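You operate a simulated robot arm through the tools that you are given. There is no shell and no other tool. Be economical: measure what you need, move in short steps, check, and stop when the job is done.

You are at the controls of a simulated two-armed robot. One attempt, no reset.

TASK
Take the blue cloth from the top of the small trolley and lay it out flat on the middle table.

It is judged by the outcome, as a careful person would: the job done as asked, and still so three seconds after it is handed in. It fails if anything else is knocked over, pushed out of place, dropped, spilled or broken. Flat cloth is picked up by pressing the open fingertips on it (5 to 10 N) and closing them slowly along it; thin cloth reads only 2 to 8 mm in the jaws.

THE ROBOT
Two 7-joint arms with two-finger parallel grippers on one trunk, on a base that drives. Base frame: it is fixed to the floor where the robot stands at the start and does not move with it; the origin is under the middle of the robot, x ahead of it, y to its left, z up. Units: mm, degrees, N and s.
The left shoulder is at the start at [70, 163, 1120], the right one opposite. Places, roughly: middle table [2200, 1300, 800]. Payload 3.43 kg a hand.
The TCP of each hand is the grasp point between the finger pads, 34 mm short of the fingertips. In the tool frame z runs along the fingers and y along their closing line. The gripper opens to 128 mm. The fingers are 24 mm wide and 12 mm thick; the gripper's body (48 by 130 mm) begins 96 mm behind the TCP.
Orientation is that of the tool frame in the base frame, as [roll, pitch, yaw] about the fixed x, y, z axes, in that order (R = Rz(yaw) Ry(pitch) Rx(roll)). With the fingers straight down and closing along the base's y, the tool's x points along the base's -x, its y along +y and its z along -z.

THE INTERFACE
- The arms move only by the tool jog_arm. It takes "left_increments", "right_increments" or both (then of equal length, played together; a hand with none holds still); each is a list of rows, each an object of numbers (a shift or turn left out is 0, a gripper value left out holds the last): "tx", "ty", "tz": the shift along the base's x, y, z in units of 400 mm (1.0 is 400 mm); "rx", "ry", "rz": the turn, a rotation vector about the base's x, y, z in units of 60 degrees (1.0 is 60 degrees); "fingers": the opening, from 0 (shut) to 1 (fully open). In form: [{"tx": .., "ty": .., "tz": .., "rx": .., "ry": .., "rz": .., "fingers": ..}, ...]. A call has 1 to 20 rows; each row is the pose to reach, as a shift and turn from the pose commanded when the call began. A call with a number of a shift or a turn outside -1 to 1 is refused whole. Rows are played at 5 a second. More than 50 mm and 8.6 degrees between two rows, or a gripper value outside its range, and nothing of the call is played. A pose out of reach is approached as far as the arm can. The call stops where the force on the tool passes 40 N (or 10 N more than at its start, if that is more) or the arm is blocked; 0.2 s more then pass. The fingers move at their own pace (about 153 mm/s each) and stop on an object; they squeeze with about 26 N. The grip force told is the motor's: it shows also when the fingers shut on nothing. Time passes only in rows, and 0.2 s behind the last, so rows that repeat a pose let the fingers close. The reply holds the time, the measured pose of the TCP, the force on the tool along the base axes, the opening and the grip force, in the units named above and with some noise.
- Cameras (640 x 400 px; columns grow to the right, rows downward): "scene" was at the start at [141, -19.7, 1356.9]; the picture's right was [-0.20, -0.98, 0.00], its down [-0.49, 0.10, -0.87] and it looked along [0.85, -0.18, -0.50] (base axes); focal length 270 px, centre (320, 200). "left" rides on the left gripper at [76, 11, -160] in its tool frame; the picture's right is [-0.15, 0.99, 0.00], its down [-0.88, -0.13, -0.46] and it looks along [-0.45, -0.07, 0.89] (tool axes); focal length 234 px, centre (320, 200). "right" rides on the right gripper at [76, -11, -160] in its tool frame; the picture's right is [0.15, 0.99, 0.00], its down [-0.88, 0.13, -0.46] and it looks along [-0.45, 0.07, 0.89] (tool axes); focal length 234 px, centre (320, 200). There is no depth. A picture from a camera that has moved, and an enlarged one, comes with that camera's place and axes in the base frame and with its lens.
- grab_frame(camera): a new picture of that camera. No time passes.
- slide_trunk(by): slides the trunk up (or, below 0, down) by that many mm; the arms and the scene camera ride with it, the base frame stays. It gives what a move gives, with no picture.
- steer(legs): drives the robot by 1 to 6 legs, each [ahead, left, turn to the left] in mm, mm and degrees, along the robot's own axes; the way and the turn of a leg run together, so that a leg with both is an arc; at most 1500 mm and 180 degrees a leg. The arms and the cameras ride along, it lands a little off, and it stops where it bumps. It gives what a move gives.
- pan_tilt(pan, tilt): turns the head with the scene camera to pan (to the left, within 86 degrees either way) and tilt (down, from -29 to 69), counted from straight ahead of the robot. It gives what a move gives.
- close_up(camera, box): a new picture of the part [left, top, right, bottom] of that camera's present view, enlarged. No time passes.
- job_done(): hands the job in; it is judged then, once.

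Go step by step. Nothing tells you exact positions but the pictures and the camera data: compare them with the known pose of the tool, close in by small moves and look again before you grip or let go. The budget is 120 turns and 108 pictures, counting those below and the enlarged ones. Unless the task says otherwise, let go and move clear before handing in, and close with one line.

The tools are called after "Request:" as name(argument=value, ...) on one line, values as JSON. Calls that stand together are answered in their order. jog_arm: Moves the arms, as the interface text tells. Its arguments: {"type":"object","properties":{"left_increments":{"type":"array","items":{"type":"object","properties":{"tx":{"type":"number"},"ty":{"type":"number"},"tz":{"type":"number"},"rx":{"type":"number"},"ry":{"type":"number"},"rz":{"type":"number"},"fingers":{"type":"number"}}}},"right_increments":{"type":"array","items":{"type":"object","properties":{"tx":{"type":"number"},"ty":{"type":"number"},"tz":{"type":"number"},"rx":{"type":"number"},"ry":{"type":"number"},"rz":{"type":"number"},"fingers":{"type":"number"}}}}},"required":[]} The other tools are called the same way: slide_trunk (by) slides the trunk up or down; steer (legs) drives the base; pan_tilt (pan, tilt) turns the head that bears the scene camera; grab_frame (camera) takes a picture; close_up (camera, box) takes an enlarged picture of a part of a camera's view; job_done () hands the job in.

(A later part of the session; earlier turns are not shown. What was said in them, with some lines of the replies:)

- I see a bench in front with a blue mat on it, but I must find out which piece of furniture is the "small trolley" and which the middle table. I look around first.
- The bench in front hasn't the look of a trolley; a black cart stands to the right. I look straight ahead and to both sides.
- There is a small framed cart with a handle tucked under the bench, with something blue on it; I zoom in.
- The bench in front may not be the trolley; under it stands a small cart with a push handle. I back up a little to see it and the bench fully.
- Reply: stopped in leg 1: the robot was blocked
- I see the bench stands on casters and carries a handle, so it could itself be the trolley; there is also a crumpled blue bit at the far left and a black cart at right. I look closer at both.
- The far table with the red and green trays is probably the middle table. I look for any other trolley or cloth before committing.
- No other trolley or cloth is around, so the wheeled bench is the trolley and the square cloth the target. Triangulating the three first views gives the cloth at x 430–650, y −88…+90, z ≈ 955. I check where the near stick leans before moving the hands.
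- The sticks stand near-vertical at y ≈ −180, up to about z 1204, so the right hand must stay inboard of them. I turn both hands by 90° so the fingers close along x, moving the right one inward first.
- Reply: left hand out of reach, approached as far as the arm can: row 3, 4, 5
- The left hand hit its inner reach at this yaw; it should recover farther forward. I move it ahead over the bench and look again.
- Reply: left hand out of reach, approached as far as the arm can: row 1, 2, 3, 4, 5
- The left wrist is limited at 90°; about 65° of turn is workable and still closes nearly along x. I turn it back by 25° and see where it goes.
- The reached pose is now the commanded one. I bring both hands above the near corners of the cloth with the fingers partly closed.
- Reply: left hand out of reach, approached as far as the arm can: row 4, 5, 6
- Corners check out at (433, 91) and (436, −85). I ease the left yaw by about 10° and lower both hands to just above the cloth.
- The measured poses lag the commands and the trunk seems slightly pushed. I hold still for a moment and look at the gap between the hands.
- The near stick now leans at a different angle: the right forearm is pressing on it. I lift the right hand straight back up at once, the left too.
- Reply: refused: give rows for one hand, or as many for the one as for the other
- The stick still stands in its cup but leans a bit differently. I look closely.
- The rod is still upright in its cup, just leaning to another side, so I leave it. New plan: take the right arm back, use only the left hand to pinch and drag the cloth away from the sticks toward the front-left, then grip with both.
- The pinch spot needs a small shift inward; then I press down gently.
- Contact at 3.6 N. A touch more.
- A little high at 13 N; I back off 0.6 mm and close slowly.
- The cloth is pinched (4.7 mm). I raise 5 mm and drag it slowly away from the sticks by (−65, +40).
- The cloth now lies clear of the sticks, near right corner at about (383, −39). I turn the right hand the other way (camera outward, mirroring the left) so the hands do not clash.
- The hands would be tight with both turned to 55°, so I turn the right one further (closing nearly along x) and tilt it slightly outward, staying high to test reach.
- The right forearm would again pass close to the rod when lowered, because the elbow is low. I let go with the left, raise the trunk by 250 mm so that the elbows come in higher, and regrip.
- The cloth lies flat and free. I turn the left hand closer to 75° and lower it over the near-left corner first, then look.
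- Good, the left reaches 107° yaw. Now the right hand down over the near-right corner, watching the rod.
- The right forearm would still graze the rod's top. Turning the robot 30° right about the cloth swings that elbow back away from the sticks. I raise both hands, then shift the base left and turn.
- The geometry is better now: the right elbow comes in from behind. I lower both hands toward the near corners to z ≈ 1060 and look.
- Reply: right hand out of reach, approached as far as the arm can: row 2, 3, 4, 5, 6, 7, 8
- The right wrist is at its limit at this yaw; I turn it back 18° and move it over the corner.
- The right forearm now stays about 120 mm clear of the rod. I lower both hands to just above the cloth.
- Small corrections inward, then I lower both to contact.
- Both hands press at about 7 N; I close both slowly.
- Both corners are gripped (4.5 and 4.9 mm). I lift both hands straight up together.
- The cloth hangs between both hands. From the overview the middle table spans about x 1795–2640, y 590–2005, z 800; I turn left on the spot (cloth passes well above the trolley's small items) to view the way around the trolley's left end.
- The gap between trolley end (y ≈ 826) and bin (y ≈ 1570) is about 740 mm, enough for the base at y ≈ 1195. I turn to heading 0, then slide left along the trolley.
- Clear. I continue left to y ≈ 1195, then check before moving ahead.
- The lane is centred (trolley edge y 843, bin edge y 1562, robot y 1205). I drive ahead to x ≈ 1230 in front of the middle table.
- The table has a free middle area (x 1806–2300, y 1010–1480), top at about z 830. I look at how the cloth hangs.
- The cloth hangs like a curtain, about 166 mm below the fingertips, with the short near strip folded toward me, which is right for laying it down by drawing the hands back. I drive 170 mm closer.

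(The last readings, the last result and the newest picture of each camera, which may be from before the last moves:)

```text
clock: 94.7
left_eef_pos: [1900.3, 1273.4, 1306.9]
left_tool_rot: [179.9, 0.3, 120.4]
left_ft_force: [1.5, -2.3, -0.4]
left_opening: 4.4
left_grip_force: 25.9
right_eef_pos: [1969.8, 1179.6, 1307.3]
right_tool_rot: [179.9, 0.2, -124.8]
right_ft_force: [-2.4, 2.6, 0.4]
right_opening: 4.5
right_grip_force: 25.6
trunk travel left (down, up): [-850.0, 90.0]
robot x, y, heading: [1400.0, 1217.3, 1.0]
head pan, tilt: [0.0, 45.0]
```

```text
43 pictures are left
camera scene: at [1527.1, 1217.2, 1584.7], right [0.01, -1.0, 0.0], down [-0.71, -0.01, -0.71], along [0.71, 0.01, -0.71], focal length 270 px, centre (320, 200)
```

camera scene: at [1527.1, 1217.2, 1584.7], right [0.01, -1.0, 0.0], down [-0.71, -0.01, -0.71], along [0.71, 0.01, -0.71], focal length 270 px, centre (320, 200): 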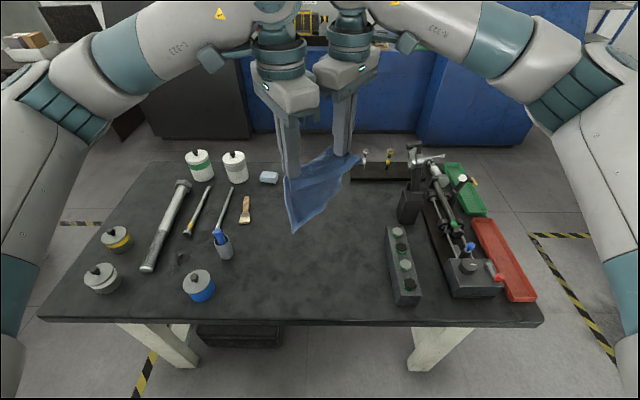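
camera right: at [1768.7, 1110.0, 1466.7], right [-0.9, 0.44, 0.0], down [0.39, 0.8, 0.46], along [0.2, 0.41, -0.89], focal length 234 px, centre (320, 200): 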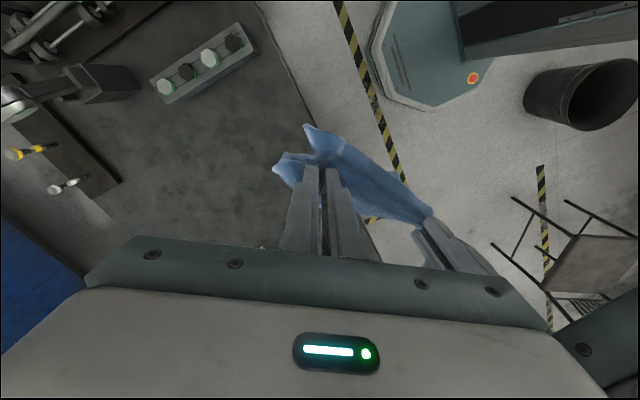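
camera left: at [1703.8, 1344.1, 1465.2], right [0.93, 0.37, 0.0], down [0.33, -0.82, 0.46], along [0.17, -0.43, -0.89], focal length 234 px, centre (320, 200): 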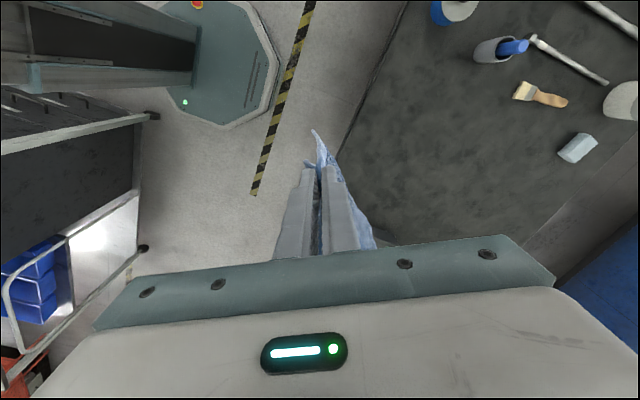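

I move both hands over the start point of the laying motion and part of the way down.

Request:
jog_arm(left_increments=[{"tx": 0.08, "ty": 0.04}, {"tx": 0.16, "ty": 0.08}, {"tx": 0.24, "ty": 0.12}, {"tx": 0.32, "ty": 0.16}, {"tx": 0.392, "ty": 0.2}, {"tx": 0.392, "ty": 0.2, "tz": -0.1}, {"tx": 0.392, "ty": 0.2, "tz": -0.2}, {"tx": 0.392, "ty": 0.2, "tz": -0.3}, {"tx": 0.392, "ty": 0.2, "tz": -0.4}, {"tx": 0.392, "ty": 0.2, "tz": -0.5}, {"tx": 0.392, "ty": 0.2, "tz": -0.58}, {"tx": 0.392, "ty": 0.2, "tz": -0.58}], right_increments=[{"tx": 0.08, "ty": 0.04}, {"tx": 0.16, "ty": 0.08}, {"tx": 0.24, "ty": 0.12}, {"tx": 0.32, "ty": 0.16}, {"tx": 0.392, "ty": 0.2}, {"tx": 0.392, "ty": 0.2, "tz": -0.1}, {"tx": 0.392, "ty": 0.2, "tz": -0.2}, {"tx": 0.392, "ty": 0.2, "tz": -0.3}, {"tx": 0.392, "ty": 0.2, "tz": -0.4}, {"tx": 0.392, "ty": 0.2, "tz": -0.5}, {"tx": 0.392, "ty": 0.2, "tz": -0.58}, {"tx": 0.392, "ty": 0.2, "tz": -0.58}])

Request:
grab_frame(camera="scene")

Request:
grab_frame(camera="left")

Request:
grab_frame(camera="right")

```text
clock: 97.0
left_eef_pos: [2014.4, 1347.1, 1213.6]
left_tool_rot: [179.9, 2.6, 120.6]
left_ft_force: [8.2, -13.0, 5.1]
left_opening: 4.3
left_grip_force: 26.4
left hand out of reach, approached as far as the arm can: row 4, 5, 6, 7, 8, 9, 10, 11
right_eef_pos: [2074.6, 1231.7, 1245.7]
right_tool_rot: [179.3, 0.1, -125.1]
right_ft_force: [-8.6, 13.6, -4.0]
right_opening: 4.9
right_grip_force: 26.0
right hand out of reach, approached as far as the arm can: row 4, 5, 6, 7, 8, 9, 10, 11
trunk travel left (down, up): [-850.0, 90.0]
robot x, y, heading: [1395.0, 1213.3, 0.8]
head pan, tilt: [0.0, 45.0]
stopped in row 11 (left hand): the force on the tool passed its limit (the readings are from after the stop); the commanded pose is now the measured one
```

```text
42 pictures are left
camera scene: at [1530.2, 1217.7, 1584.2], right [0.01, -1.0, 0.0], down [-0.71, -0.01, -0.71], along [0.71, 0.01, -0.71], focal length 270 px, centre (320, 200)
```

scene: 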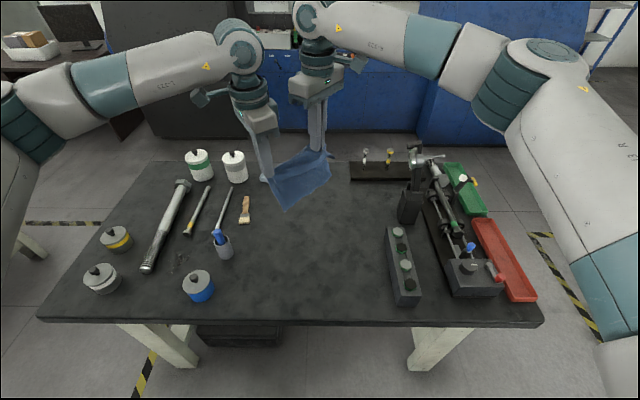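

```text
41 pictures are left
camera left: at [1982.4, 1424.5, 1368.6], right [0.93, 0.38, 0.01], down [0.33, -0.81, 0.49], along [0.19, -0.45, -0.87], focal length 234 px, centre (320, 200)
```

left: 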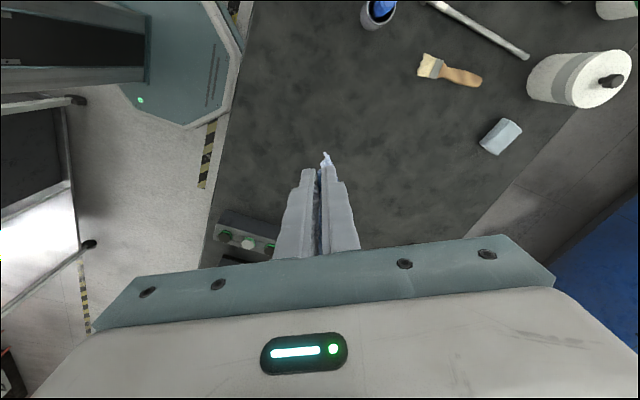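

```text
40 pictures are left
camera right: at [2042.4, 1161.7, 1406.4], right [-0.89, 0.45, 0.01], down [0.4, 0.79, 0.46], along [0.2, 0.41, -0.89], focal length 234 px, centre (320, 200)
```

right: 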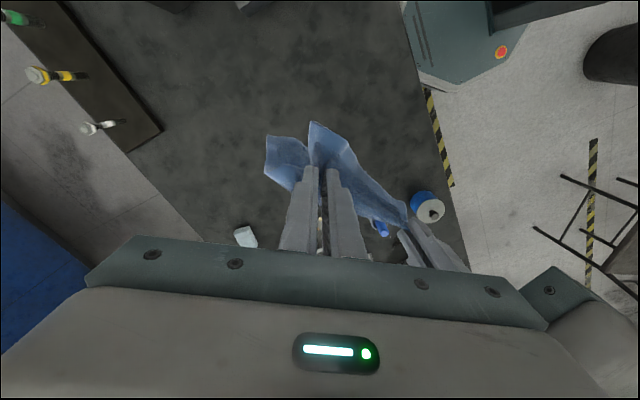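

The hands ran out of reach, stretching the cloth slightly. I restore their spacing and level them, then lower the trunk and drive a little closer rather than reach so far.

Request:
jog_arm(left_increments=[{"tx": -0.012, "ty": -0.027}, {"tx": -0.025, "ty": -0.055}, {"tx": -0.025, "ty": -0.055}, {"tx": -0.025, "ty": -0.055}], right_increments=[{"tz": -0.02}, {"tz": -0.05}, {"tz": -0.08}, {"tz": -0.08}])

Request:
grab_frame(camera="scene")

```text
clock: 98.0
left_eef_pos: [2006.3, 1327.4, 1211.6]
left_tool_rot: [179.8, 2.3, 120.8]
left_ft_force: [0.7, -1.0, -0.3]
left_opening: 4.0
left_grip_force: 25.9
right_eef_pos: [2078.2, 1226.5, 1212.7]
right_tool_rot: [179.5, 0.1, -125.3]
right_ft_force: [-0.4, 1.0, -0.1]
right_opening: 4.6
right_grip_force: 26.1
trunk travel left (down, up): [-850.0, 90.0]
robot x, y, heading: [1398.2, 1217.8, 0.7]
head pan, tilt: [0.0, 45.0]
```

```text
39 pictures are left
camera scene: at [1531.3, 1217.1, 1584.2], right [0.01, -1.0, 0.0], down [-0.71, -0.01, -0.71], along [0.71, 0.01, -0.71], focal length 270 px, centre (320, 200)
```

scene: 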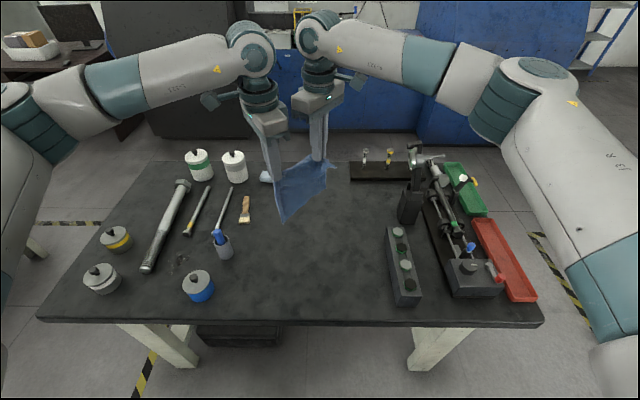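

Level and relaxed. Drive 50 mm ahead and lower the trunk 130 mm.

Request:
steer(legs=[[50, 0, 0]])

Request:
slide_trunk(by=-130)

Request:
grab_frame(camera="scene")

Request:
grab_frame(camera="right")

```text
clock: 98.9
left_eef_pos: [2047.1, 1328.6, 1217.3]
left_tool_rot: [179.6, 2.5, 120.8]
left_ft_force: [-0.3, 0.1, 0.4]
left_opening: 3.9
left_grip_force: 26.2
right_eef_pos: [2119.7, 1229.6, 1218.3]
right_tool_rot: [179.9, 0.4, -125.4]
right_ft_force: [-1.2, 0.8, -0.5]
right_opening: 4.4
right_grip_force: 26.0
trunk travel left (down, up): [-850.0, 90.0]
robot x, y, heading: [1444.3, 1215.2, 0.5]
head pan, tilt: [0.0, 45.0]
```

```text
clock: 100.5
left_eef_pos: [2055.3, 1328.7, 1082.6]
left_tool_rot: [179.8, 2.3, 120.8]
left_ft_force: [0.7, -0.2, 0.1]
left_opening: 4.1
left_grip_force: 26.2
right_eef_pos: [2126.5, 1229.3, 1084.8]
right_tool_rot: [179.5, 0.2, -125.3]
right_ft_force: [-2.1, 0.3, 0.4]
right_opening: 4.5
right_grip_force: 25.9
trunk travel left (down, up): [-720.0, 220.0]
robot x, y, heading: [1446.1, 1222.9, 0.7]
head pan, tilt: [0.0, 45.0]
```

```text
38 pictures are left
camera scene: at [1580.4, 1218.0, 1454.4], right [0.01, -1.0, 0.0], down [-0.71, -0.01, -0.71], along [0.71, 0.01, -0.71], focal length 270 px, centre (320, 200)
```

scene: 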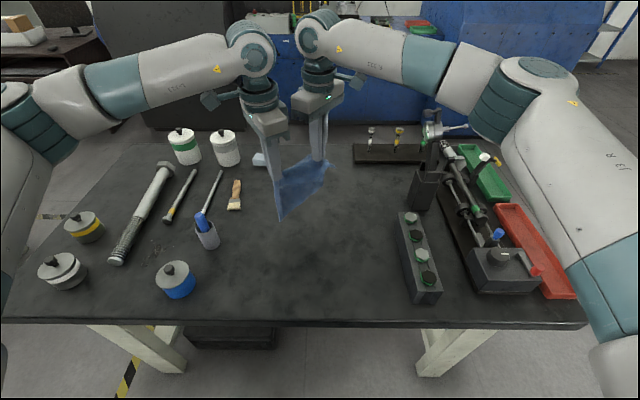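

```text
37 pictures are left
camera right: at [2093.7, 1160.7, 1245.0], right [-0.89, 0.45, 0.01], down [0.4, 0.79, 0.46], along [0.2, 0.41, -0.89], focal length 234 px, centre (320, 200)
```

right: 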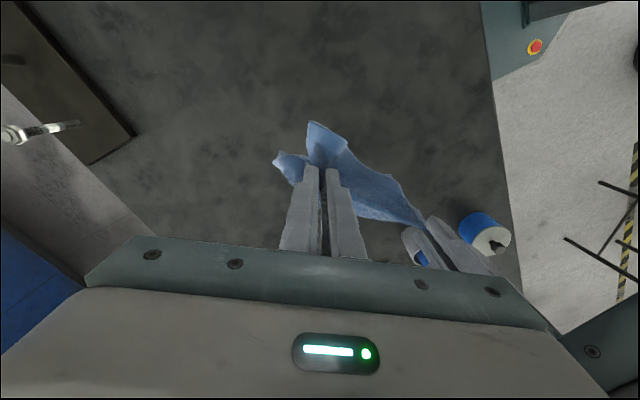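

The cloth's lower edge hangs at z ≈ 907, about 75 mm above the table. Before going lower I check the right forearm against the tall tool on the right.

Request:
close_up(camera="scene", box=[250, 0, 560, 240])

Request:
pan_tilt(pan=-30, tilt=20)

Request:
grab_frame(camera="scene")

```text
1.67 times, centred on (405, 120) of scene
camera zoom: at [1580.4, 1218.0, 1454.4], right [0.01, -1.0, 0.0], down [-0.71, -0.01, -0.71], along [0.71, 0.01, -0.71], focal length 449 px, centre (178, 333)
```

zoom: 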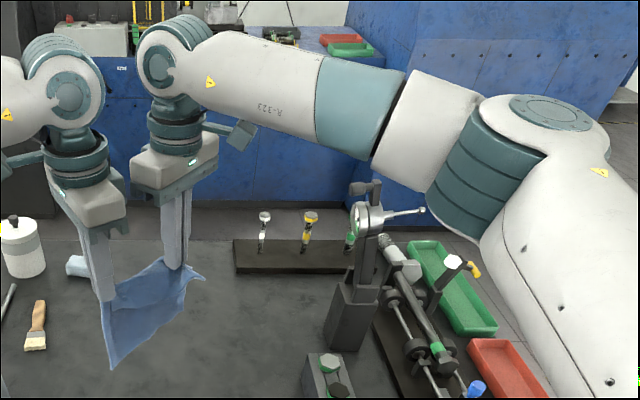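

```text
clock: 101.5
left_eef_pos: [2056.3, 1329.5, 1082.4]
left_tool_rot: [179.8, 2.2, 120.7]
left_ft_force: [0.5, -0.9, -0.1]
left_opening: 4.3
left_grip_force: 26.2
right_eef_pos: [2127.8, 1229.8, 1084.6]
right_tool_rot: [179.5, 0.2, -125.2]
right_ft_force: [-0.6, 2.2, 0.0]
right_opening: 4.3
right_grip_force: 25.7
trunk travel left (down, up): [-720.0, 220.0]
robot x, y, heading: [1444.7, 1218.9, 0.9]
head pan, tilt: [-30.0, 20.0]
```

```text
35 pictures are left
camera scene: at [1581.2, 1171.6, 1492.8], right [-0.49, -0.87, 0.0], down [-0.3, 0.17, -0.94], along [0.82, -0.46, -0.34], focal length 270 px, centre (320, 200)
```

scene: 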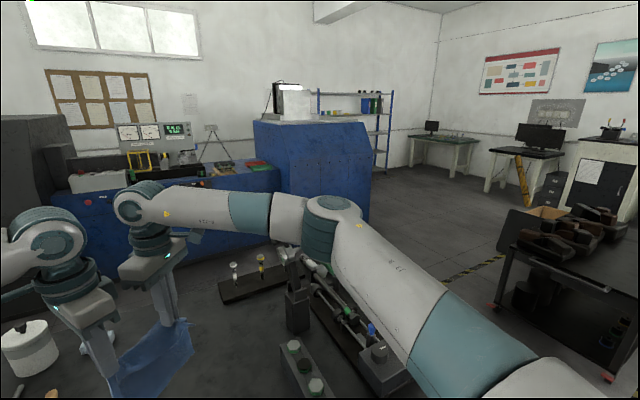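

The elbow and forearm stay well on my side of that tool. Now the laying move: straight down until the edge touches, then back and down at 45°.

Request:
pan_tilt(pan=0, tilt=45)

Request:
jog_arm(left_increments=[{"tz": -0.05}, {"tz": -0.1}, {"tz": -0.14}, {"tz": -0.183}, {"tx": -0.0225, "ty": -0.016, "tz": -0.211}, {"tx": -0.045, "ty": -0.0325, "tz": -0.238}, {"tx": -0.068, "ty": -0.049, "tz": -0.266}, {"tx": -0.09, "ty": -0.065, "tz": -0.294}, {"tx": -0.1125, "ty": -0.081, "tz": -0.322}, {"tx": -0.1125, "ty": -0.081, "tz": -0.322}], right_increments=[{"tz": -0.05}, {"tz": -0.1}, {"tz": -0.14}, {"tz": -0.183}, {"tx": -0.0225, "ty": -0.016, "tz": -0.211}, {"tx": -0.045, "ty": -0.0325, "tz": -0.238}, {"tx": -0.068, "ty": -0.049, "tz": -0.266}, {"tx": -0.09, "ty": -0.065, "tz": -0.294}, {"tx": -0.1125, "ty": -0.081, "tz": -0.322}, {"tx": -0.1125, "ty": -0.081, "tz": -0.322}])

Request:
grab_frame(camera="scene")

```text
clock: 102.4
left_eef_pos: [2055.1, 1326.8, 1082.2]
left_tool_rot: [179.9, 2.3, 120.9]
left_ft_force: [0.9, -0.5, -0.2]
left_opening: 4.3
left_grip_force: 25.7
right_eef_pos: [2127.7, 1230.0, 1082.6]
right_tool_rot: [179.5, 0.1, -125.3]
right_ft_force: [-1.0, 0.9, 0.6]
right_opening: 4.3
right_grip_force: 26.1
trunk travel left (down, up): [-720.0, 220.0]
robot x, y, heading: [1445.6, 1216.2, 0.7]
head pan, tilt: [0.0, 45.0]
```

```text
clock: 104.6
left_eef_pos: [2009.6, 1297.4, 952.0]
left_tool_rot: [179.9, 2.3, 120.8]
left_ft_force: [0.5, -0.7, 0.5]
left_opening: 4.1
left_grip_force: 25.9
right_eef_pos: [2081.2, 1196.2, 954.2]
right_tool_rot: [179.4, 0.1, -125.3]
right_ft_force: [-0.3, 0.8, 0.3]
right_opening: 4.5
right_grip_force: 26.0
trunk travel left (down, up): [-720.0, 220.0]
robot x, y, heading: [1446.4, 1215.4, 0.5]
head pan, tilt: [0.0, 45.0]
```

```text
34 pictures are left
camera scene: at [1581.0, 1218.4, 1454.3], right [0.01, -1.0, 0.0], down [-0.71, -0.01, -0.71], along [0.71, 0.01, -0.71], focal length 270 px, centre (320, 200)
```

scene: 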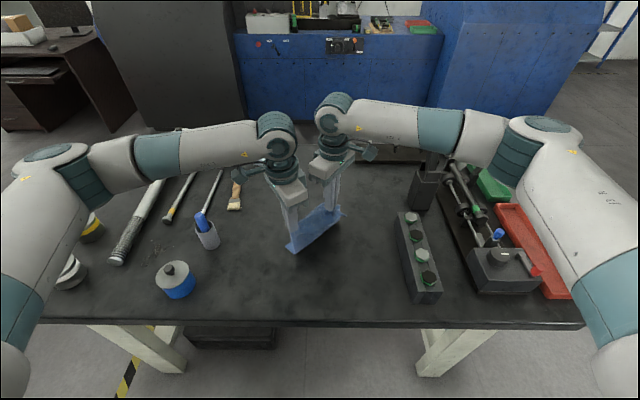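

Request:
close_up(camera="scene", box=[250, 150, 390, 270])

Request:
grab_frame(camera="left")

Request:
grab_frame(camera="right")

```text
3.33 times, centred on (320, 210) of scene
camera zoom: at [1581.0, 1218.4, 1454.3], right [0.01, -1.0, 0.0], down [-0.71, -0.01, -0.71], along [0.71, 0.01, -0.71], focal length 899 px, centre (320, 167)
```

zoom: 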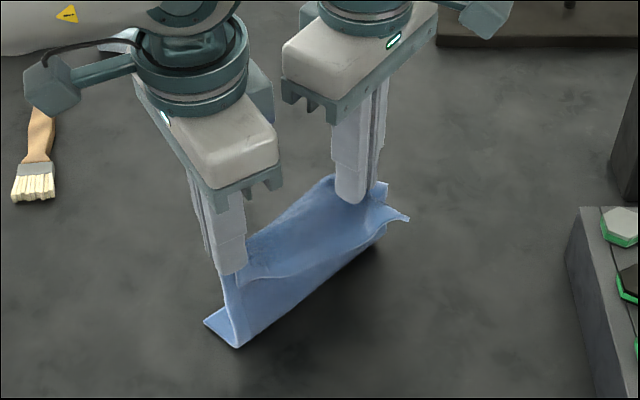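

```text
32 pictures are left
camera left: at [1978.7, 1373.2, 1108.5], right [0.92, 0.38, 0.01], down [0.33, -0.81, 0.49], along [0.19, -0.45, -0.87], focal length 234 px, centre (320, 200)
```

left: 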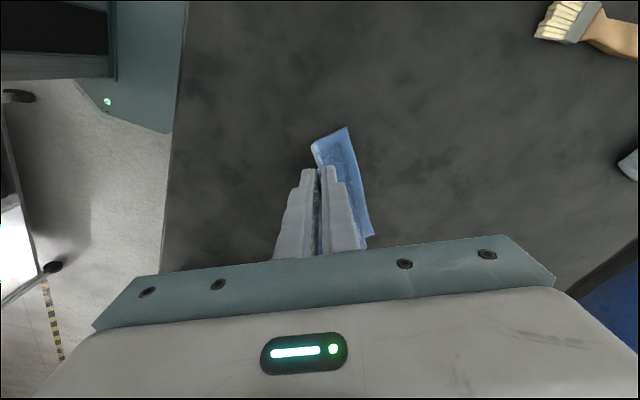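

```text
31 pictures are left
camera right: at [2048.8, 1127.9, 1115.7], right [-0.89, 0.45, 0.01], down [0.4, 0.79, 0.46], along [0.2, 0.41, -0.89], focal length 234 px, centre (320, 200)
```

right: 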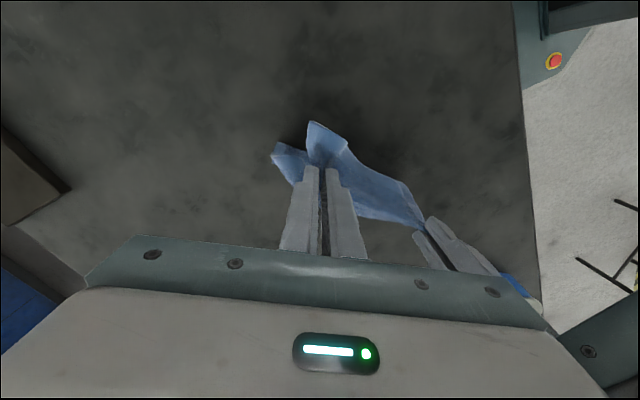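

It is laying down just as intended, with the far edge already flat on the table at z ≈ 830. I continue at 45° for another 72 mm.

Request:
jog_arm(left_increments=[{"tx": -0.025, "ty": -0.018, "tz": -0.03}, {"tx": -0.05, "ty": -0.036, "tz": -0.06}, {"tx": -0.075, "ty": -0.054, "tz": -0.09}, {"tx": -0.1, "ty": -0.072, "tz": -0.12}, {"tx": -0.125, "ty": -0.09, "tz": -0.15}, {"tx": -0.15, "ty": -0.108, "tz": -0.18}, {"tx": -0.15, "ty": -0.108, "tz": -0.18}], right_increments=[{"tx": -0.025, "ty": -0.018, "tz": -0.03}, {"tx": -0.05, "ty": -0.036, "tz": -0.06}, {"tx": -0.075, "ty": -0.054, "tz": -0.09}, {"tx": -0.1, "ty": -0.072, "tz": -0.12}, {"tx": -0.125, "ty": -0.09, "tz": -0.15}, {"tx": -0.15, "ty": -0.108, "tz": -0.18}, {"tx": -0.15, "ty": -0.108, "tz": -0.18}])

Request:
close_up(camera="scene", box=[220, 150, 420, 310])

Request:
grab_frame(camera="left")

```text
clock: 106.2
left_eef_pos: [1950.2, 1252.6, 882.7]
left_tool_rot: [179.9, 2.5, 120.8]
left_ft_force: [0.1, -0.8, -0.7]
left_opening: 4.2
left_grip_force: 25.8
right_eef_pos: [2023.9, 1153.8, 883.0]
right_tool_rot: [179.6, 0.0, -125.2]
right_ft_force: [-0.4, 1.4, 0.1]
right_opening: 4.5
right_grip_force: 26.2
trunk travel left (down, up): [-720.0, 220.0]
robot x, y, heading: [1446.2, 1216.7, 0.8]
head pan, tilt: [0.0, 45.0]
```

```text
2.50 times, centred on (320, 230) of scene
camera zoom: at [1581.0, 1218.6, 1454.3], right [0.01, -1.0, 0.0], down [-0.71, -0.01, -0.71], along [0.71, 0.01, -0.71], focal length 674 px, centre (320, 125)
```

zoom: 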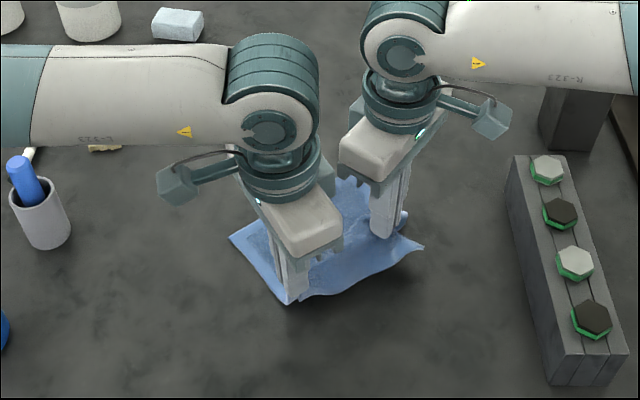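

```text
29 pictures are left
camera left: at [1918.6, 1329.4, 1038.6], right [0.92, 0.38, 0.01], down [0.33, -0.81, 0.49], along [0.19, -0.45, -0.87], focal length 234 px, centre (320, 200)
```

left: 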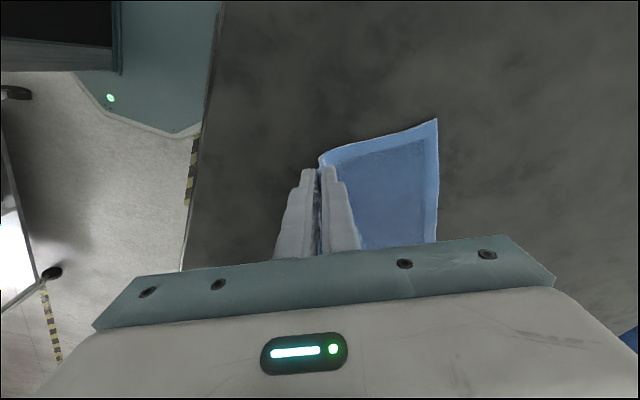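

Nearly down. I go the last bit: 18 mm back while lowering 15 mm.

Request:
jog_arm(left_increments=[{"tx": -0.012, "ty": -0.009, "tz": -0.012}, {"tx": -0.024, "ty": -0.018, "tz": -0.024}, {"tx": -0.036, "ty": -0.026, "tz": -0.034}, {"tx": -0.036, "ty": -0.026, "tz": -0.037}, {"tx": -0.036, "ty": -0.026, "tz": -0.037}], right_increments=[{"tx": -0.012, "ty": -0.009, "tz": -0.012}, {"tx": -0.024, "ty": -0.018, "tz": -0.024}, {"tx": -0.036, "ty": -0.026, "tz": -0.034}, {"tx": -0.036, "ty": -0.026, "tz": -0.037}, {"tx": -0.036, "ty": -0.026, "tz": -0.037}])

Request:
close_up(camera="scene", box=[220, 170, 420, 330])

Request:
grab_frame(camera="right")

```text
clock: 107.4
left_eef_pos: [1936.0, 1242.0, 867.6]
left_tool_rot: [179.9, 2.3, 120.7]
left_ft_force: [0.3, -0.7, 0.0]
left_opening: 4.1
left_grip_force: 26.2
right_eef_pos: [2007.5, 1142.5, 868.0]
right_tool_rot: [179.6, 0.0, -125.4]
right_ft_force: [-0.8, 0.4, 0.0]
right_opening: 4.3
right_grip_force: 26.0
trunk travel left (down, up): [-720.0, 220.0]
robot x, y, heading: [1447.9, 1216.0, 0.7]
head pan, tilt: [0.0, 45.0]
```

```text
2.50 times, centred on (320, 250) of scene
camera zoom: at [1581.0, 1217.9, 1454.3], right [0.01, -1.0, 0.0], down [-0.71, -0.01, -0.71], along [0.71, 0.01, -0.71], focal length 674 px, centre (320, 75)
```

zoom: 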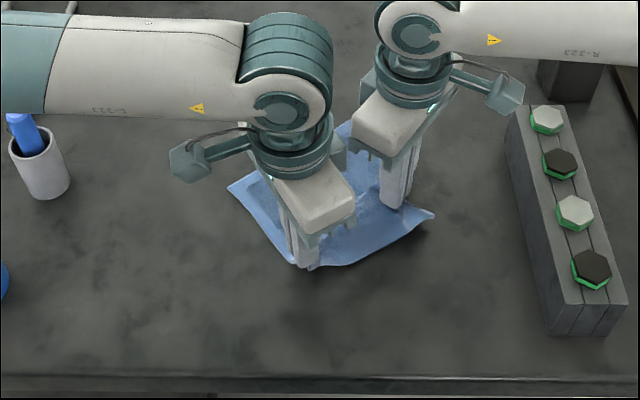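

```text
27 pictures are left
camera right: at [1974.4, 1074.1, 1028.9], right [-0.89, 0.45, 0.01], down [0.41, 0.79, 0.46], along [0.2, 0.41, -0.89], focal length 234 px, centre (320, 200)
```

right: 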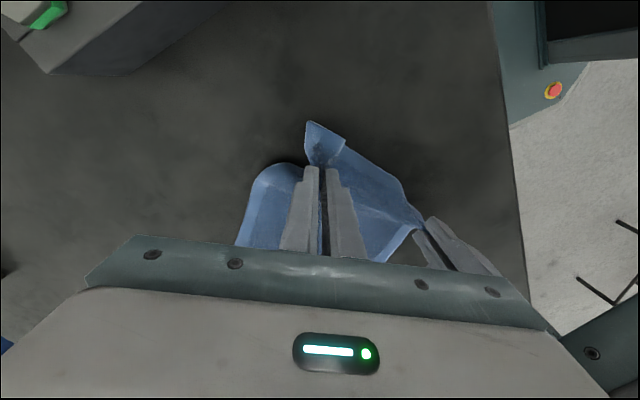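

Almost at the surface; I lower in small steps until I feel it, drawing back slightly.

Request:
jog_arm(left_increments=[{"tx": -0.012, "ty": -0.009, "tz": -0.005}, {"tx": -0.02, "ty": -0.014, "tz": -0.01}, {"tx": -0.02, "ty": -0.014, "tz": -0.012}, {"tx": -0.02, "ty": -0.014, "tz": -0.012}], right_increments=[{"tx": -0.012, "ty": -0.009, "tz": -0.005}, {"tx": -0.02, "ty": -0.014, "tz": -0.01}, {"tx": -0.02, "ty": -0.014, "tz": -0.012}, {"tx": -0.02, "ty": -0.014, "tz": -0.012}])

```text
clock: 108.4
left_eef_pos: [1928.1, 1235.5, 861.6]
left_tool_rot: [179.9, 2.2, 120.9]
left_ft_force: [0.1, -1.1, -0.6]
left_opening: 4.3
left_grip_force: 26.4
right_eef_pos: [1999.4, 1137.3, 863.8]
right_tool_rot: [179.5, 0.0, -125.3]
right_ft_force: [-0.1, 0.9, -0.1]
right_opening: 4.3
right_grip_force: 25.3
trunk travel left (down, up): [-720.0, 220.0]
robot x, y, heading: [1445.0, 1218.5, 0.5]
head pan, tilt: [0.0, 45.0]
```

Request:
jog_arm(left_increments=[{"tz": -0.008}, {"tz": -0.015}, {"tz": -0.022}, {"tz": -0.03}, {"tz": -0.03}], right_increments=[{"tz": -0.008}, {"tz": -0.015}, {"tz": -0.022}, {"tz": -0.03}, {"tz": -0.03}])

Request:
close_up(camera="scene", box=[240, 200, 400, 320])

```text
clock: 109.6
left_eef_pos: [1926.8, 1235.9, 849.7]
left_tool_rot: [179.9, 2.4, 120.8]
left_ft_force: [0.8, -0.4, -0.5]
left_opening: 4.2
left_grip_force: 26.3
right_eef_pos: [1999.7, 1137.6, 851.0]
right_tool_rot: [179.5, 0.1, -125.2]
right_ft_force: [-0.9, 0.4, 0.2]
right_opening: 4.6
right_grip_force: 26.0
trunk travel left (down, up): [-720.0, 220.0]
robot x, y, heading: [1449.1, 1219.1, 0.7]
head pan, tilt: [0.0, 45.0]
```

```text
3.33 times, centred on (320, 260) of scene
camera zoom: at [1580.9, 1217.9, 1454.3], right [0.01, -1.0, 0.0], down [-0.71, -0.01, -0.71], along [0.71, 0.01, -0.71], focal length 899 px, centre (320, 0)
```

zoom: 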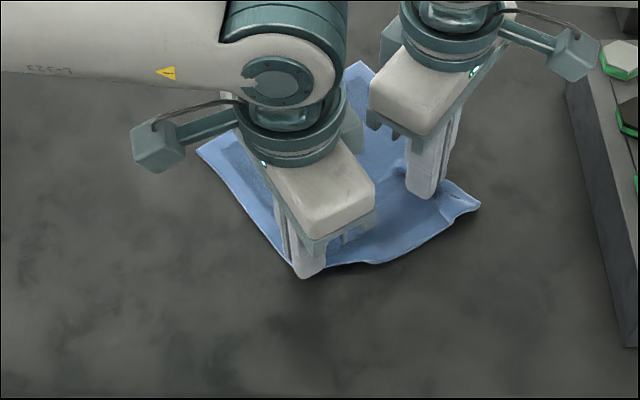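

Request:
jog_arm(left_increments=[{"tz": -0.008}, {"tz": -0.015}, {"tz": -0.022}, {"tz": -0.028}, {"tz": -0.028}], right_increments=[{"tz": -0.008}, {"tz": -0.015}, {"tz": -0.022}, {"tz": -0.028}, {"tz": -0.028}])

```text
clock: 110.8
left_eef_pos: [1927.4, 1235.4, 838.9]
left_tool_rot: [179.9, 2.4, 120.9]
left_ft_force: [0.9, -0.4, 7.9]
left_opening: 4.2
left_grip_force: 25.9
right_eef_pos: [2000.0, 1137.2, 841.0]
right_tool_rot: [179.5, 0.2, -125.3]
right_ft_force: [-0.9, 0.4, 0.9]
right_opening: 4.3
right_grip_force: 25.9
trunk travel left (down, up): [-720.0, 220.0]
robot x, y, heading: [1447.4, 1216.9, 0.9]
head pan, tilt: [0.0, 45.0]
```

Contact at tip z ≈ 805. There should be about 20 mm of slack left, so I lift a hair on the left and draw both hands back 20 mm.

Request:
jog_arm(left_increments=[{"tz": 0.004}, {"tx": -0.01, "ty": -0.007, "tz": 0.004}, {"tx": -0.02, "ty": -0.0145, "tz": 0.004}, {"tx": -0.03, "ty": -0.022, "tz": 0.004}, {"tx": -0.04, "ty": -0.029, "tz": 0.004}, {"tx": -0.04, "ty": -0.029, "tz": 0.002}], right_increments=[{"tz": 0.0}, {"tx": -0.01, "ty": -0.007, "tz": 0}, {"tx": -0.02, "ty": -0.0145, "tz": 0}, {"tx": -0.03, "ty": -0.022, "tz": 0}, {"tx": -0.04, "ty": -0.029, "tz": 0}, {"tx": -0.04, "ty": -0.029, "tz": -0.003}])

Request:
close_up(camera="scene", box=[240, 200, 400, 320])

Request:
grab_frame(camera="right")

Request:
grab_frame(camera="left")

```text
clock: 112.2
left_eef_pos: [1911.9, 1226.3, 839.8]
left_tool_rot: [179.7, 2.4, 120.9]
left_ft_force: [1.8, -0.3, 5.1]
left_opening: 4.1
left_grip_force: 25.8
right_eef_pos: [1982.9, 1126.1, 839.4]
right_tool_rot: [179.5, 0.2, -125.3]
right_ft_force: [-0.5, 0.4, 2.1]
right_opening: 4.4
right_grip_force: 26.4
trunk travel left (down, up): [-720.0, 220.0]
robot x, y, heading: [1449.1, 1218.1, 0.7]
head pan, tilt: [0.0, 45.0]
```

```text
3.33 times, centred on (320, 260) of scene
camera zoom: at [1580.6, 1218.2, 1454.4], right [0.01, -1.0, 0.0], down [-0.71, -0.01, -0.71], along [0.71, 0.01, -0.71], focal length 899 px, centre (320, 0)
```

zoom: 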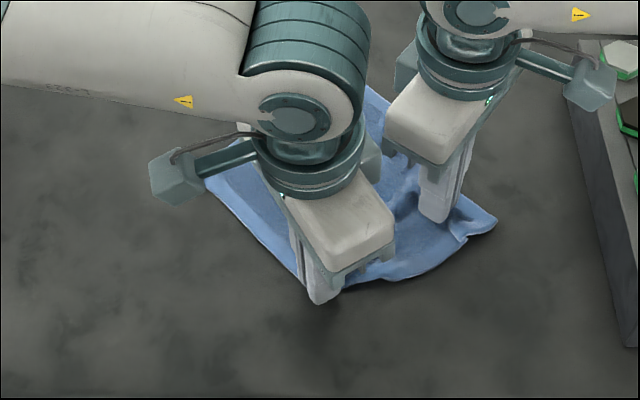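

```text
24 pictures are left
camera right: at [1950.7, 1058.1, 1000.6], right [-0.89, 0.45, 0.01], down [0.4, 0.79, 0.46], along [0.2, 0.41, -0.89], focal length 234 px, centre (320, 200)
```

right: 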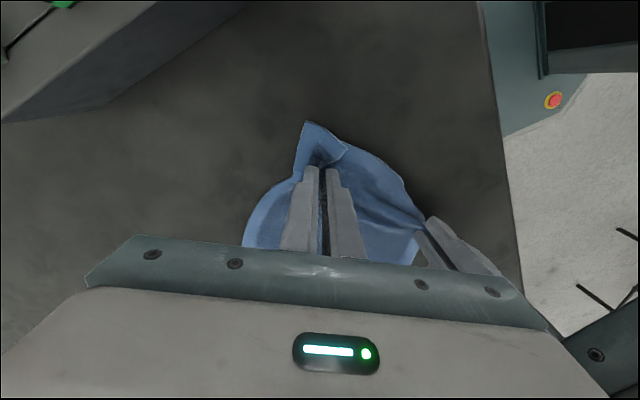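

```text
23 pictures are left
camera left: at [1880.1, 1301.8, 995.7], right [0.92, 0.38, 0.01], down [0.33, -0.81, 0.49], along [0.19, -0.45, -0.87], focal length 234 px, centre (320, 200)
```

left: 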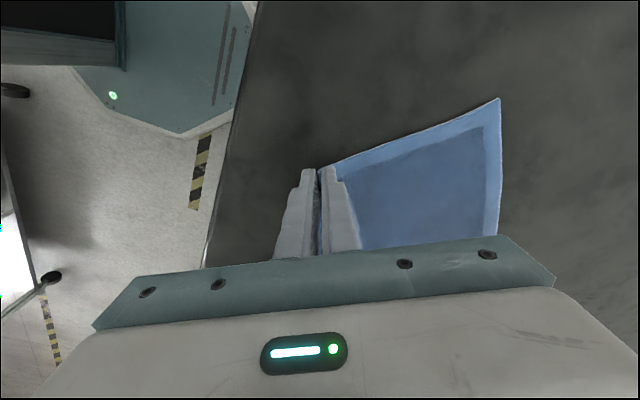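

The cloth is down and nearly taut. I open both grippers slowly at the surface, so that the pinched folds spread, then rise a little and look.

Request:
jog_arm(left_increments=[{"fingers": 0.06}, {"fingers": 0.12}, {"fingers": 0.2}, {"fingers": 0.28}, {"fingers": 0.34}, {"fingers": 0.34}, {"fingers": 0.34, "tz": 0.05}, {"fingers": 0.34, "tz": 0.15}, {"fingers": 0.34, "tz": 0.25}, {"fingers": 0.34, "tz": 0.35}, {"fingers": 0.34, "tz": 0.45}], right_increments=[{"fingers": 0.06}, {"fingers": 0.12}, {"fingers": 0.2}, {"fingers": 0.28}, {"fingers": 0.34}, {"fingers": 0.34}, {"fingers": 0.34, "tz": 0.05}, {"fingers": 0.34, "tz": 0.15}, {"fingers": 0.34, "tz": 0.25}, {"fingers": 0.34, "tz": 0.35}, {"fingers": 0.34, "tz": 0.45}])

Request:
grab_frame(camera="scene")

Request:
close_up(camera="scene", box=[240, 180, 400, 300])

```text
clock: 114.6
left_eef_pos: [1910.5, 1223.6, 1018.6]
left_tool_rot: [179.7, 2.3, 120.8]
left_ft_force: [0.2, 0.7, 0.0]
left_opening: 43.2
left_grip_force: 0.1
right_eef_pos: [1983.2, 1127.0, 1021.8]
right_tool_rot: [179.6, 0.1, -125.3]
right_ft_force: [0.4, -0.2, -0.3]
right_opening: 43.5
right_grip_force: 0.0
trunk travel left (down, up): [-720.0, 220.0]
robot x, y, heading: [1447.1, 1217.0, 0.8]
head pan, tilt: [0.0, 45.0]
```

```text
22 pictures are left
camera scene: at [1579.6, 1217.9, 1454.3], right [0.01, -1.0, 0.0], down [-0.71, -0.01, -0.71], along [0.71, 0.01, -0.71], focal length 270 px, centre (320, 200)
```

scene: 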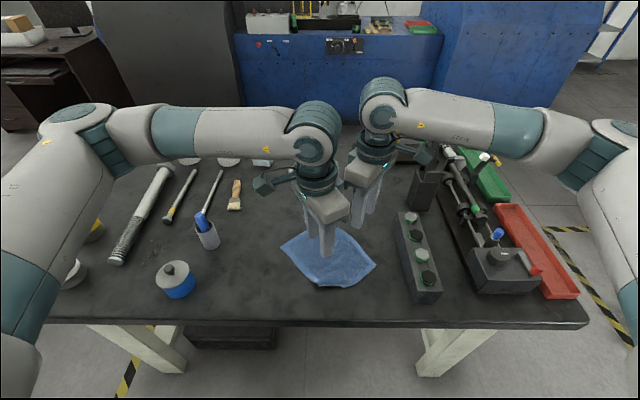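

```text
3.33 times, centred on (320, 240) of scene
camera zoom: at [1579.6, 1217.9, 1454.3], right [0.01, -1.0, 0.0], down [-0.71, -0.01, -0.71], along [0.71, 0.01, -0.71], focal length 899 px, centre (320, 67)
```

zoom: 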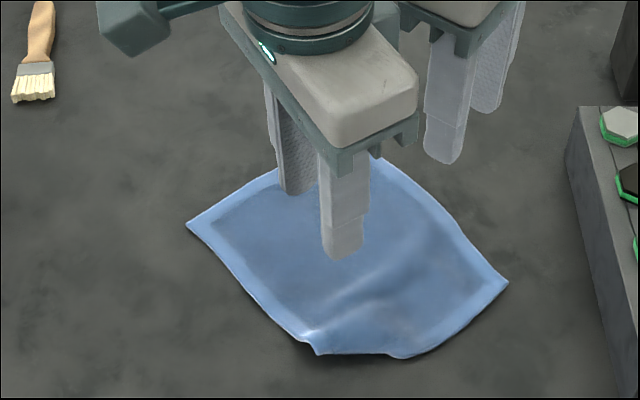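

It lies nearly flat, with slight ridges near the former pinch points. I raise the hands fully clear for an unobstructed look.

Request:
jog_arm(left_increments=[{"tz": 0.1, "ty": 0.05}, {"tz": 0.2, "ty": 0.1}, {"tz": 0.3, "ty": 0.2}, {"tz": 0.4, "ty": 0.25}, {"tz": 0.5, "ty": 0.3}], right_increments=[{"tz": 0.1}, {"tz": 0.2}, {"tz": 0.3}, {"tz": 0.4}, {"tz": 0.5}])

Request:
close_up(camera="scene", box=[250, 190, 410, 310])

Request:
grab_frame(camera="right")

```text
refused: row 3 steps farther than a row can; nothing moved
```

```text
3.33 times, centred on (330, 250) of scene
camera zoom: at [1579.6, 1217.9, 1454.3], right [0.01, -1.0, 0.0], down [-0.71, -0.01, -0.71], along [0.71, 0.01, -0.71], focal length 899 px, centre (287, 33)
```

zoom: 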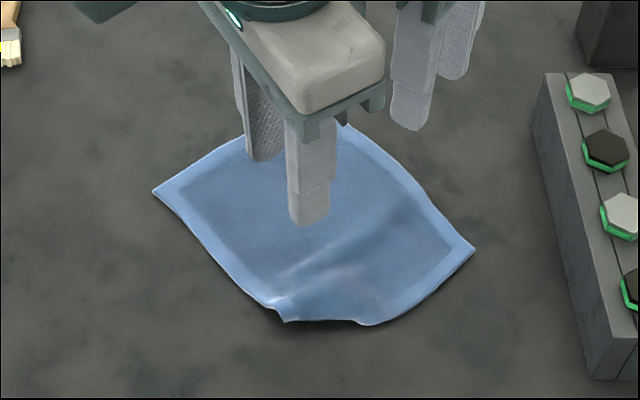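

```text
19 pictures are left
camera right: at [1950.3, 1058.5, 1181.8], right [-0.89, 0.45, 0.01], down [0.4, 0.79, 0.46], along [0.2, 0.41, -0.89], focal length 234 px, centre (320, 200)
```

right: 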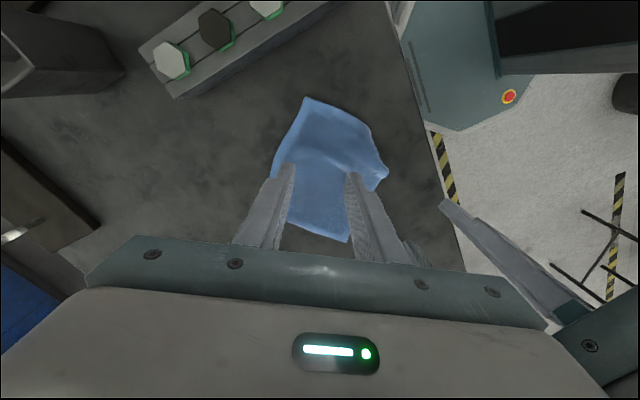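

Only a low ridge near the former left pinch remains. I take the right hand up and away, then smooth the ridge with the left hand's closed fingertips, stroking lightly toward the near edge.

Request:
jog_arm(left_increments=[{"fingers": 0.0}, {"fingers": 0.0, "tx": 0.05, "ty": 0.02}, {"tx": 0.1, "ty": 0.045}, {"tx": 0.1, "ty": 0.045, "tz": -0.1}, {"tx": 0.1, "ty": 0.045, "tz": -0.2}, {"tx": 0.1, "ty": 0.045, "tz": -0.3}, {"tx": 0.1, "ty": 0.045, "tz": -0.4}, {"tx": 0.1, "ty": 0.045, "tz": -0.43}], right_increments=[{"tz": 0.1}, {"tz": 0.2}, {"tz": 0.3, "ty": -0.03}, {"tz": 0.36, "ty": -0.1}, {"tz": 0.36, "ty": -0.18}, {"tz": 0.36, "ty": -0.25}, {"tz": 0.36, "ty": -0.25}, {"tz": 0.36, "ty": -0.25}])

Request:
grab_frame(camera="left")

Request:
close_up(camera="scene", box=[250, 190, 410, 310])

```text
clock: 116.4
left_eef_pos: [1951.5, 1244.1, 846.6]
left_tool_rot: [179.7, 2.3, 120.8]
left_ft_force: [-0.5, -0.5, 0.0]
left_opening: 0.1
left_grip_force: 26.5
right_eef_pos: [1986.2, 1026.0, 1164.0]
right_tool_rot: [179.5, 0.1, -125.2]
right_ft_force: [0.0, -0.5, -0.3]
right_opening: 43.5
right_grip_force: 0.0
trunk travel left (down, up): [-720.0, 220.0]
robot x, y, heading: [1450.4, 1214.2, 0.6]
head pan, tilt: [0.0, 45.0]
```

```text
18 pictures are left
camera left: at [1921.3, 1321.4, 1003.2], right [0.92, 0.38, 0.01], down [0.33, -0.81, 0.49], along [0.19, -0.45, -0.87], focal length 234 px, centre (320, 200)
```

left: 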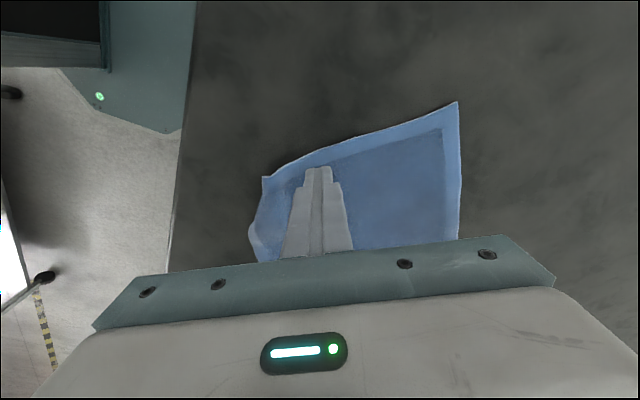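

```text
3.33 times, centred on (330, 250) of scene
camera zoom: at [1581.0, 1217.5, 1454.3], right [0.01, -1.0, 0.0], down [-0.71, -0.01, -0.71], along [0.71, 0.01, -0.71], focal length 899 px, centre (287, 33)
```

zoom: 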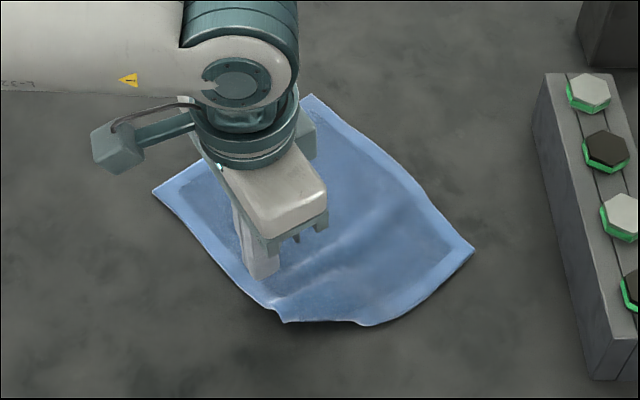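

I touch down lightly.

Request:
jog_arm(left_increments=[{"tz": -0.008}, {"tz": -0.014}, {"tz": -0.018}, {"tz": -0.018}])

```text
clock: 117.4
left_eef_pos: [1952.2, 1243.6, 840.0]
left_tool_rot: [179.8, 2.3, 120.7]
left_ft_force: [-0.1, -0.1, 0.2]
left_opening: 0.0
left_grip_force: 25.8
right_eef_pos: [1986.8, 1025.2, 1165.2]
right_tool_rot: [179.6, 0.0, -125.3]
right_ft_force: [-0.2, 0.1, 0.0]
right_opening: 43.7
right_grip_force: 0.1
trunk travel left (down, up): [-720.0, 220.0]
robot x, y, heading: [1447.5, 1218.5, 0.5]
head pan, tilt: [0.0, 45.0]
```

Request:
jog_arm(left_increments=[{"tz": -0.003}, {"tz": -0.005}, {"tz": -0.005}, {"tz": -0.005, "tx": -0.02, "ty": -0.016}, {"tz": -0.005, "tx": -0.04, "ty": -0.033}, {"tz": -0.005, "tx": -0.06, "ty": -0.05}, {"tz": -0.005, "tx": -0.08, "ty": -0.066}, {"tz": -0.005, "tx": -0.1, "ty": -0.082}, {"tz": 0.03, "tx": -0.1, "ty": -0.082}, {"tz": 0.1, "tx": -0.1, "ty": -0.082}])

Request:
close_up(camera="scene", box=[250, 190, 410, 310])

```text
clock: 119.6
left_eef_pos: [1912.6, 1208.7, 880.9]
left_tool_rot: [179.7, 2.3, 120.7]
left_ft_force: [-0.5, 0.2, 1.0]
left_opening: 0.1
left_grip_force: 25.3
right_eef_pos: [1986.7, 1025.9, 1164.2]
right_tool_rot: [179.6, 0.2, -125.3]
right_ft_force: [-0.1, 0.4, 0.4]
right_opening: 43.3
right_grip_force: 0.0
trunk travel left (down, up): [-720.0, 220.0]
robot x, y, heading: [1449.0, 1218.6, 0.6]
head pan, tilt: [0.0, 45.0]
```

```text
3.33 times, centred on (330, 250) of scene
camera zoom: at [1580.5, 1217.6, 1454.3], right [0.01, -1.0, 0.0], down [-0.71, -0.01, -0.71], along [0.71, 0.01, -0.71], focal length 899 px, centre (287, 33)
```

zoom: 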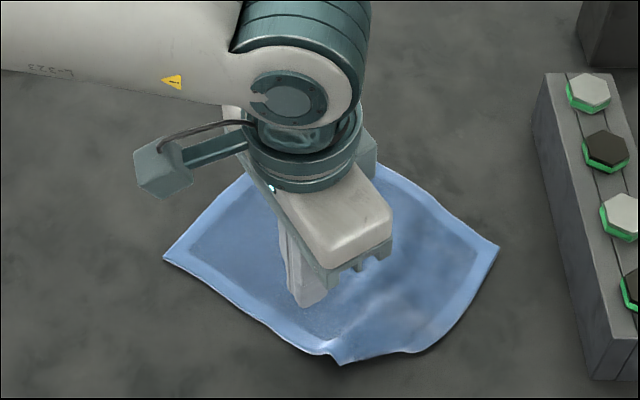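

The cloth slid a little with the stroke. I raise the left hand out of the view to judge the flatness.

Request:
jog_arm(left_increments=[{"tz": 0.1}, {"tz": 0.2}, {"tz": 0.3}, {"tz": 0.4}, {"tz": 0.5, "ty": 0.05}, {"tz": 0.58, "ty": 0.13}, {"tz": 0.62, "ty": 0.23}, {"tz": 0.65, "ty": 0.33}])

Request:
close_up(camera="scene", box=[250, 190, 410, 310])

Request:
grab_frame(camera="left")

```text
clock: 121.4
left_eef_pos: [1911.7, 1343.9, 1139.5]
left_tool_rot: [179.8, 2.4, 120.9]
left_ft_force: [0.0, -0.3, 0.1]
left_opening: 0.0
left_grip_force: 25.6
right_eef_pos: [1985.8, 1026.8, 1163.5]
right_tool_rot: [179.6, 0.1, -125.3]
right_ft_force: [0.2, -0.3, 1.1]
right_opening: 43.6
right_grip_force: 0.1
trunk travel left (down, up): [-720.0, 220.0]
robot x, y, heading: [1448.2, 1219.9, 0.7]
head pan, tilt: [0.0, 45.0]
```

```text
3.33 times, centred on (330, 250) of scene
camera zoom: at [1580.4, 1220.0, 1454.3], right [0.01, -1.0, 0.0], down [-0.71, -0.01, -0.71], along [0.71, 0.01, -0.71], focal length 899 px, centre (287, 33)
```

zoom: 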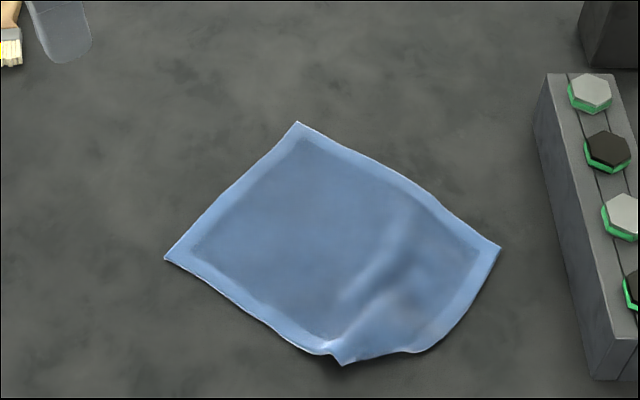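

```text
14 pictures are left
camera left: at [1880.4, 1420.5, 1295.8], right [0.92, 0.38, 0.01], down [0.33, -0.81, 0.49], along [0.19, -0.45, -0.87], focal length 234 px, centre (320, 200)
```

left: 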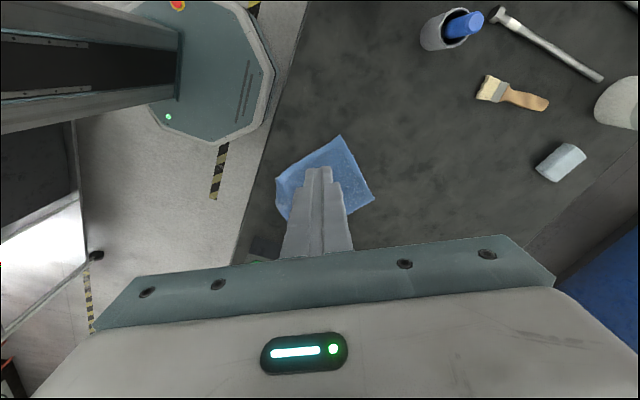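

The cloth lies spread open on the free middle area of the table, all four corners out, with only a faint ripple near one corner. Both hands are empty and well clear, and nothing on the table has moved, so I hand in.

Request:
job_done()

```text
The job is handed in.
```

The blue cloth is off the trolley and lies spread out on the middle table. There is a faint ripple near one corner, and one rod on the trolley, which my right forearm pushed against, now leans differently in its cup.
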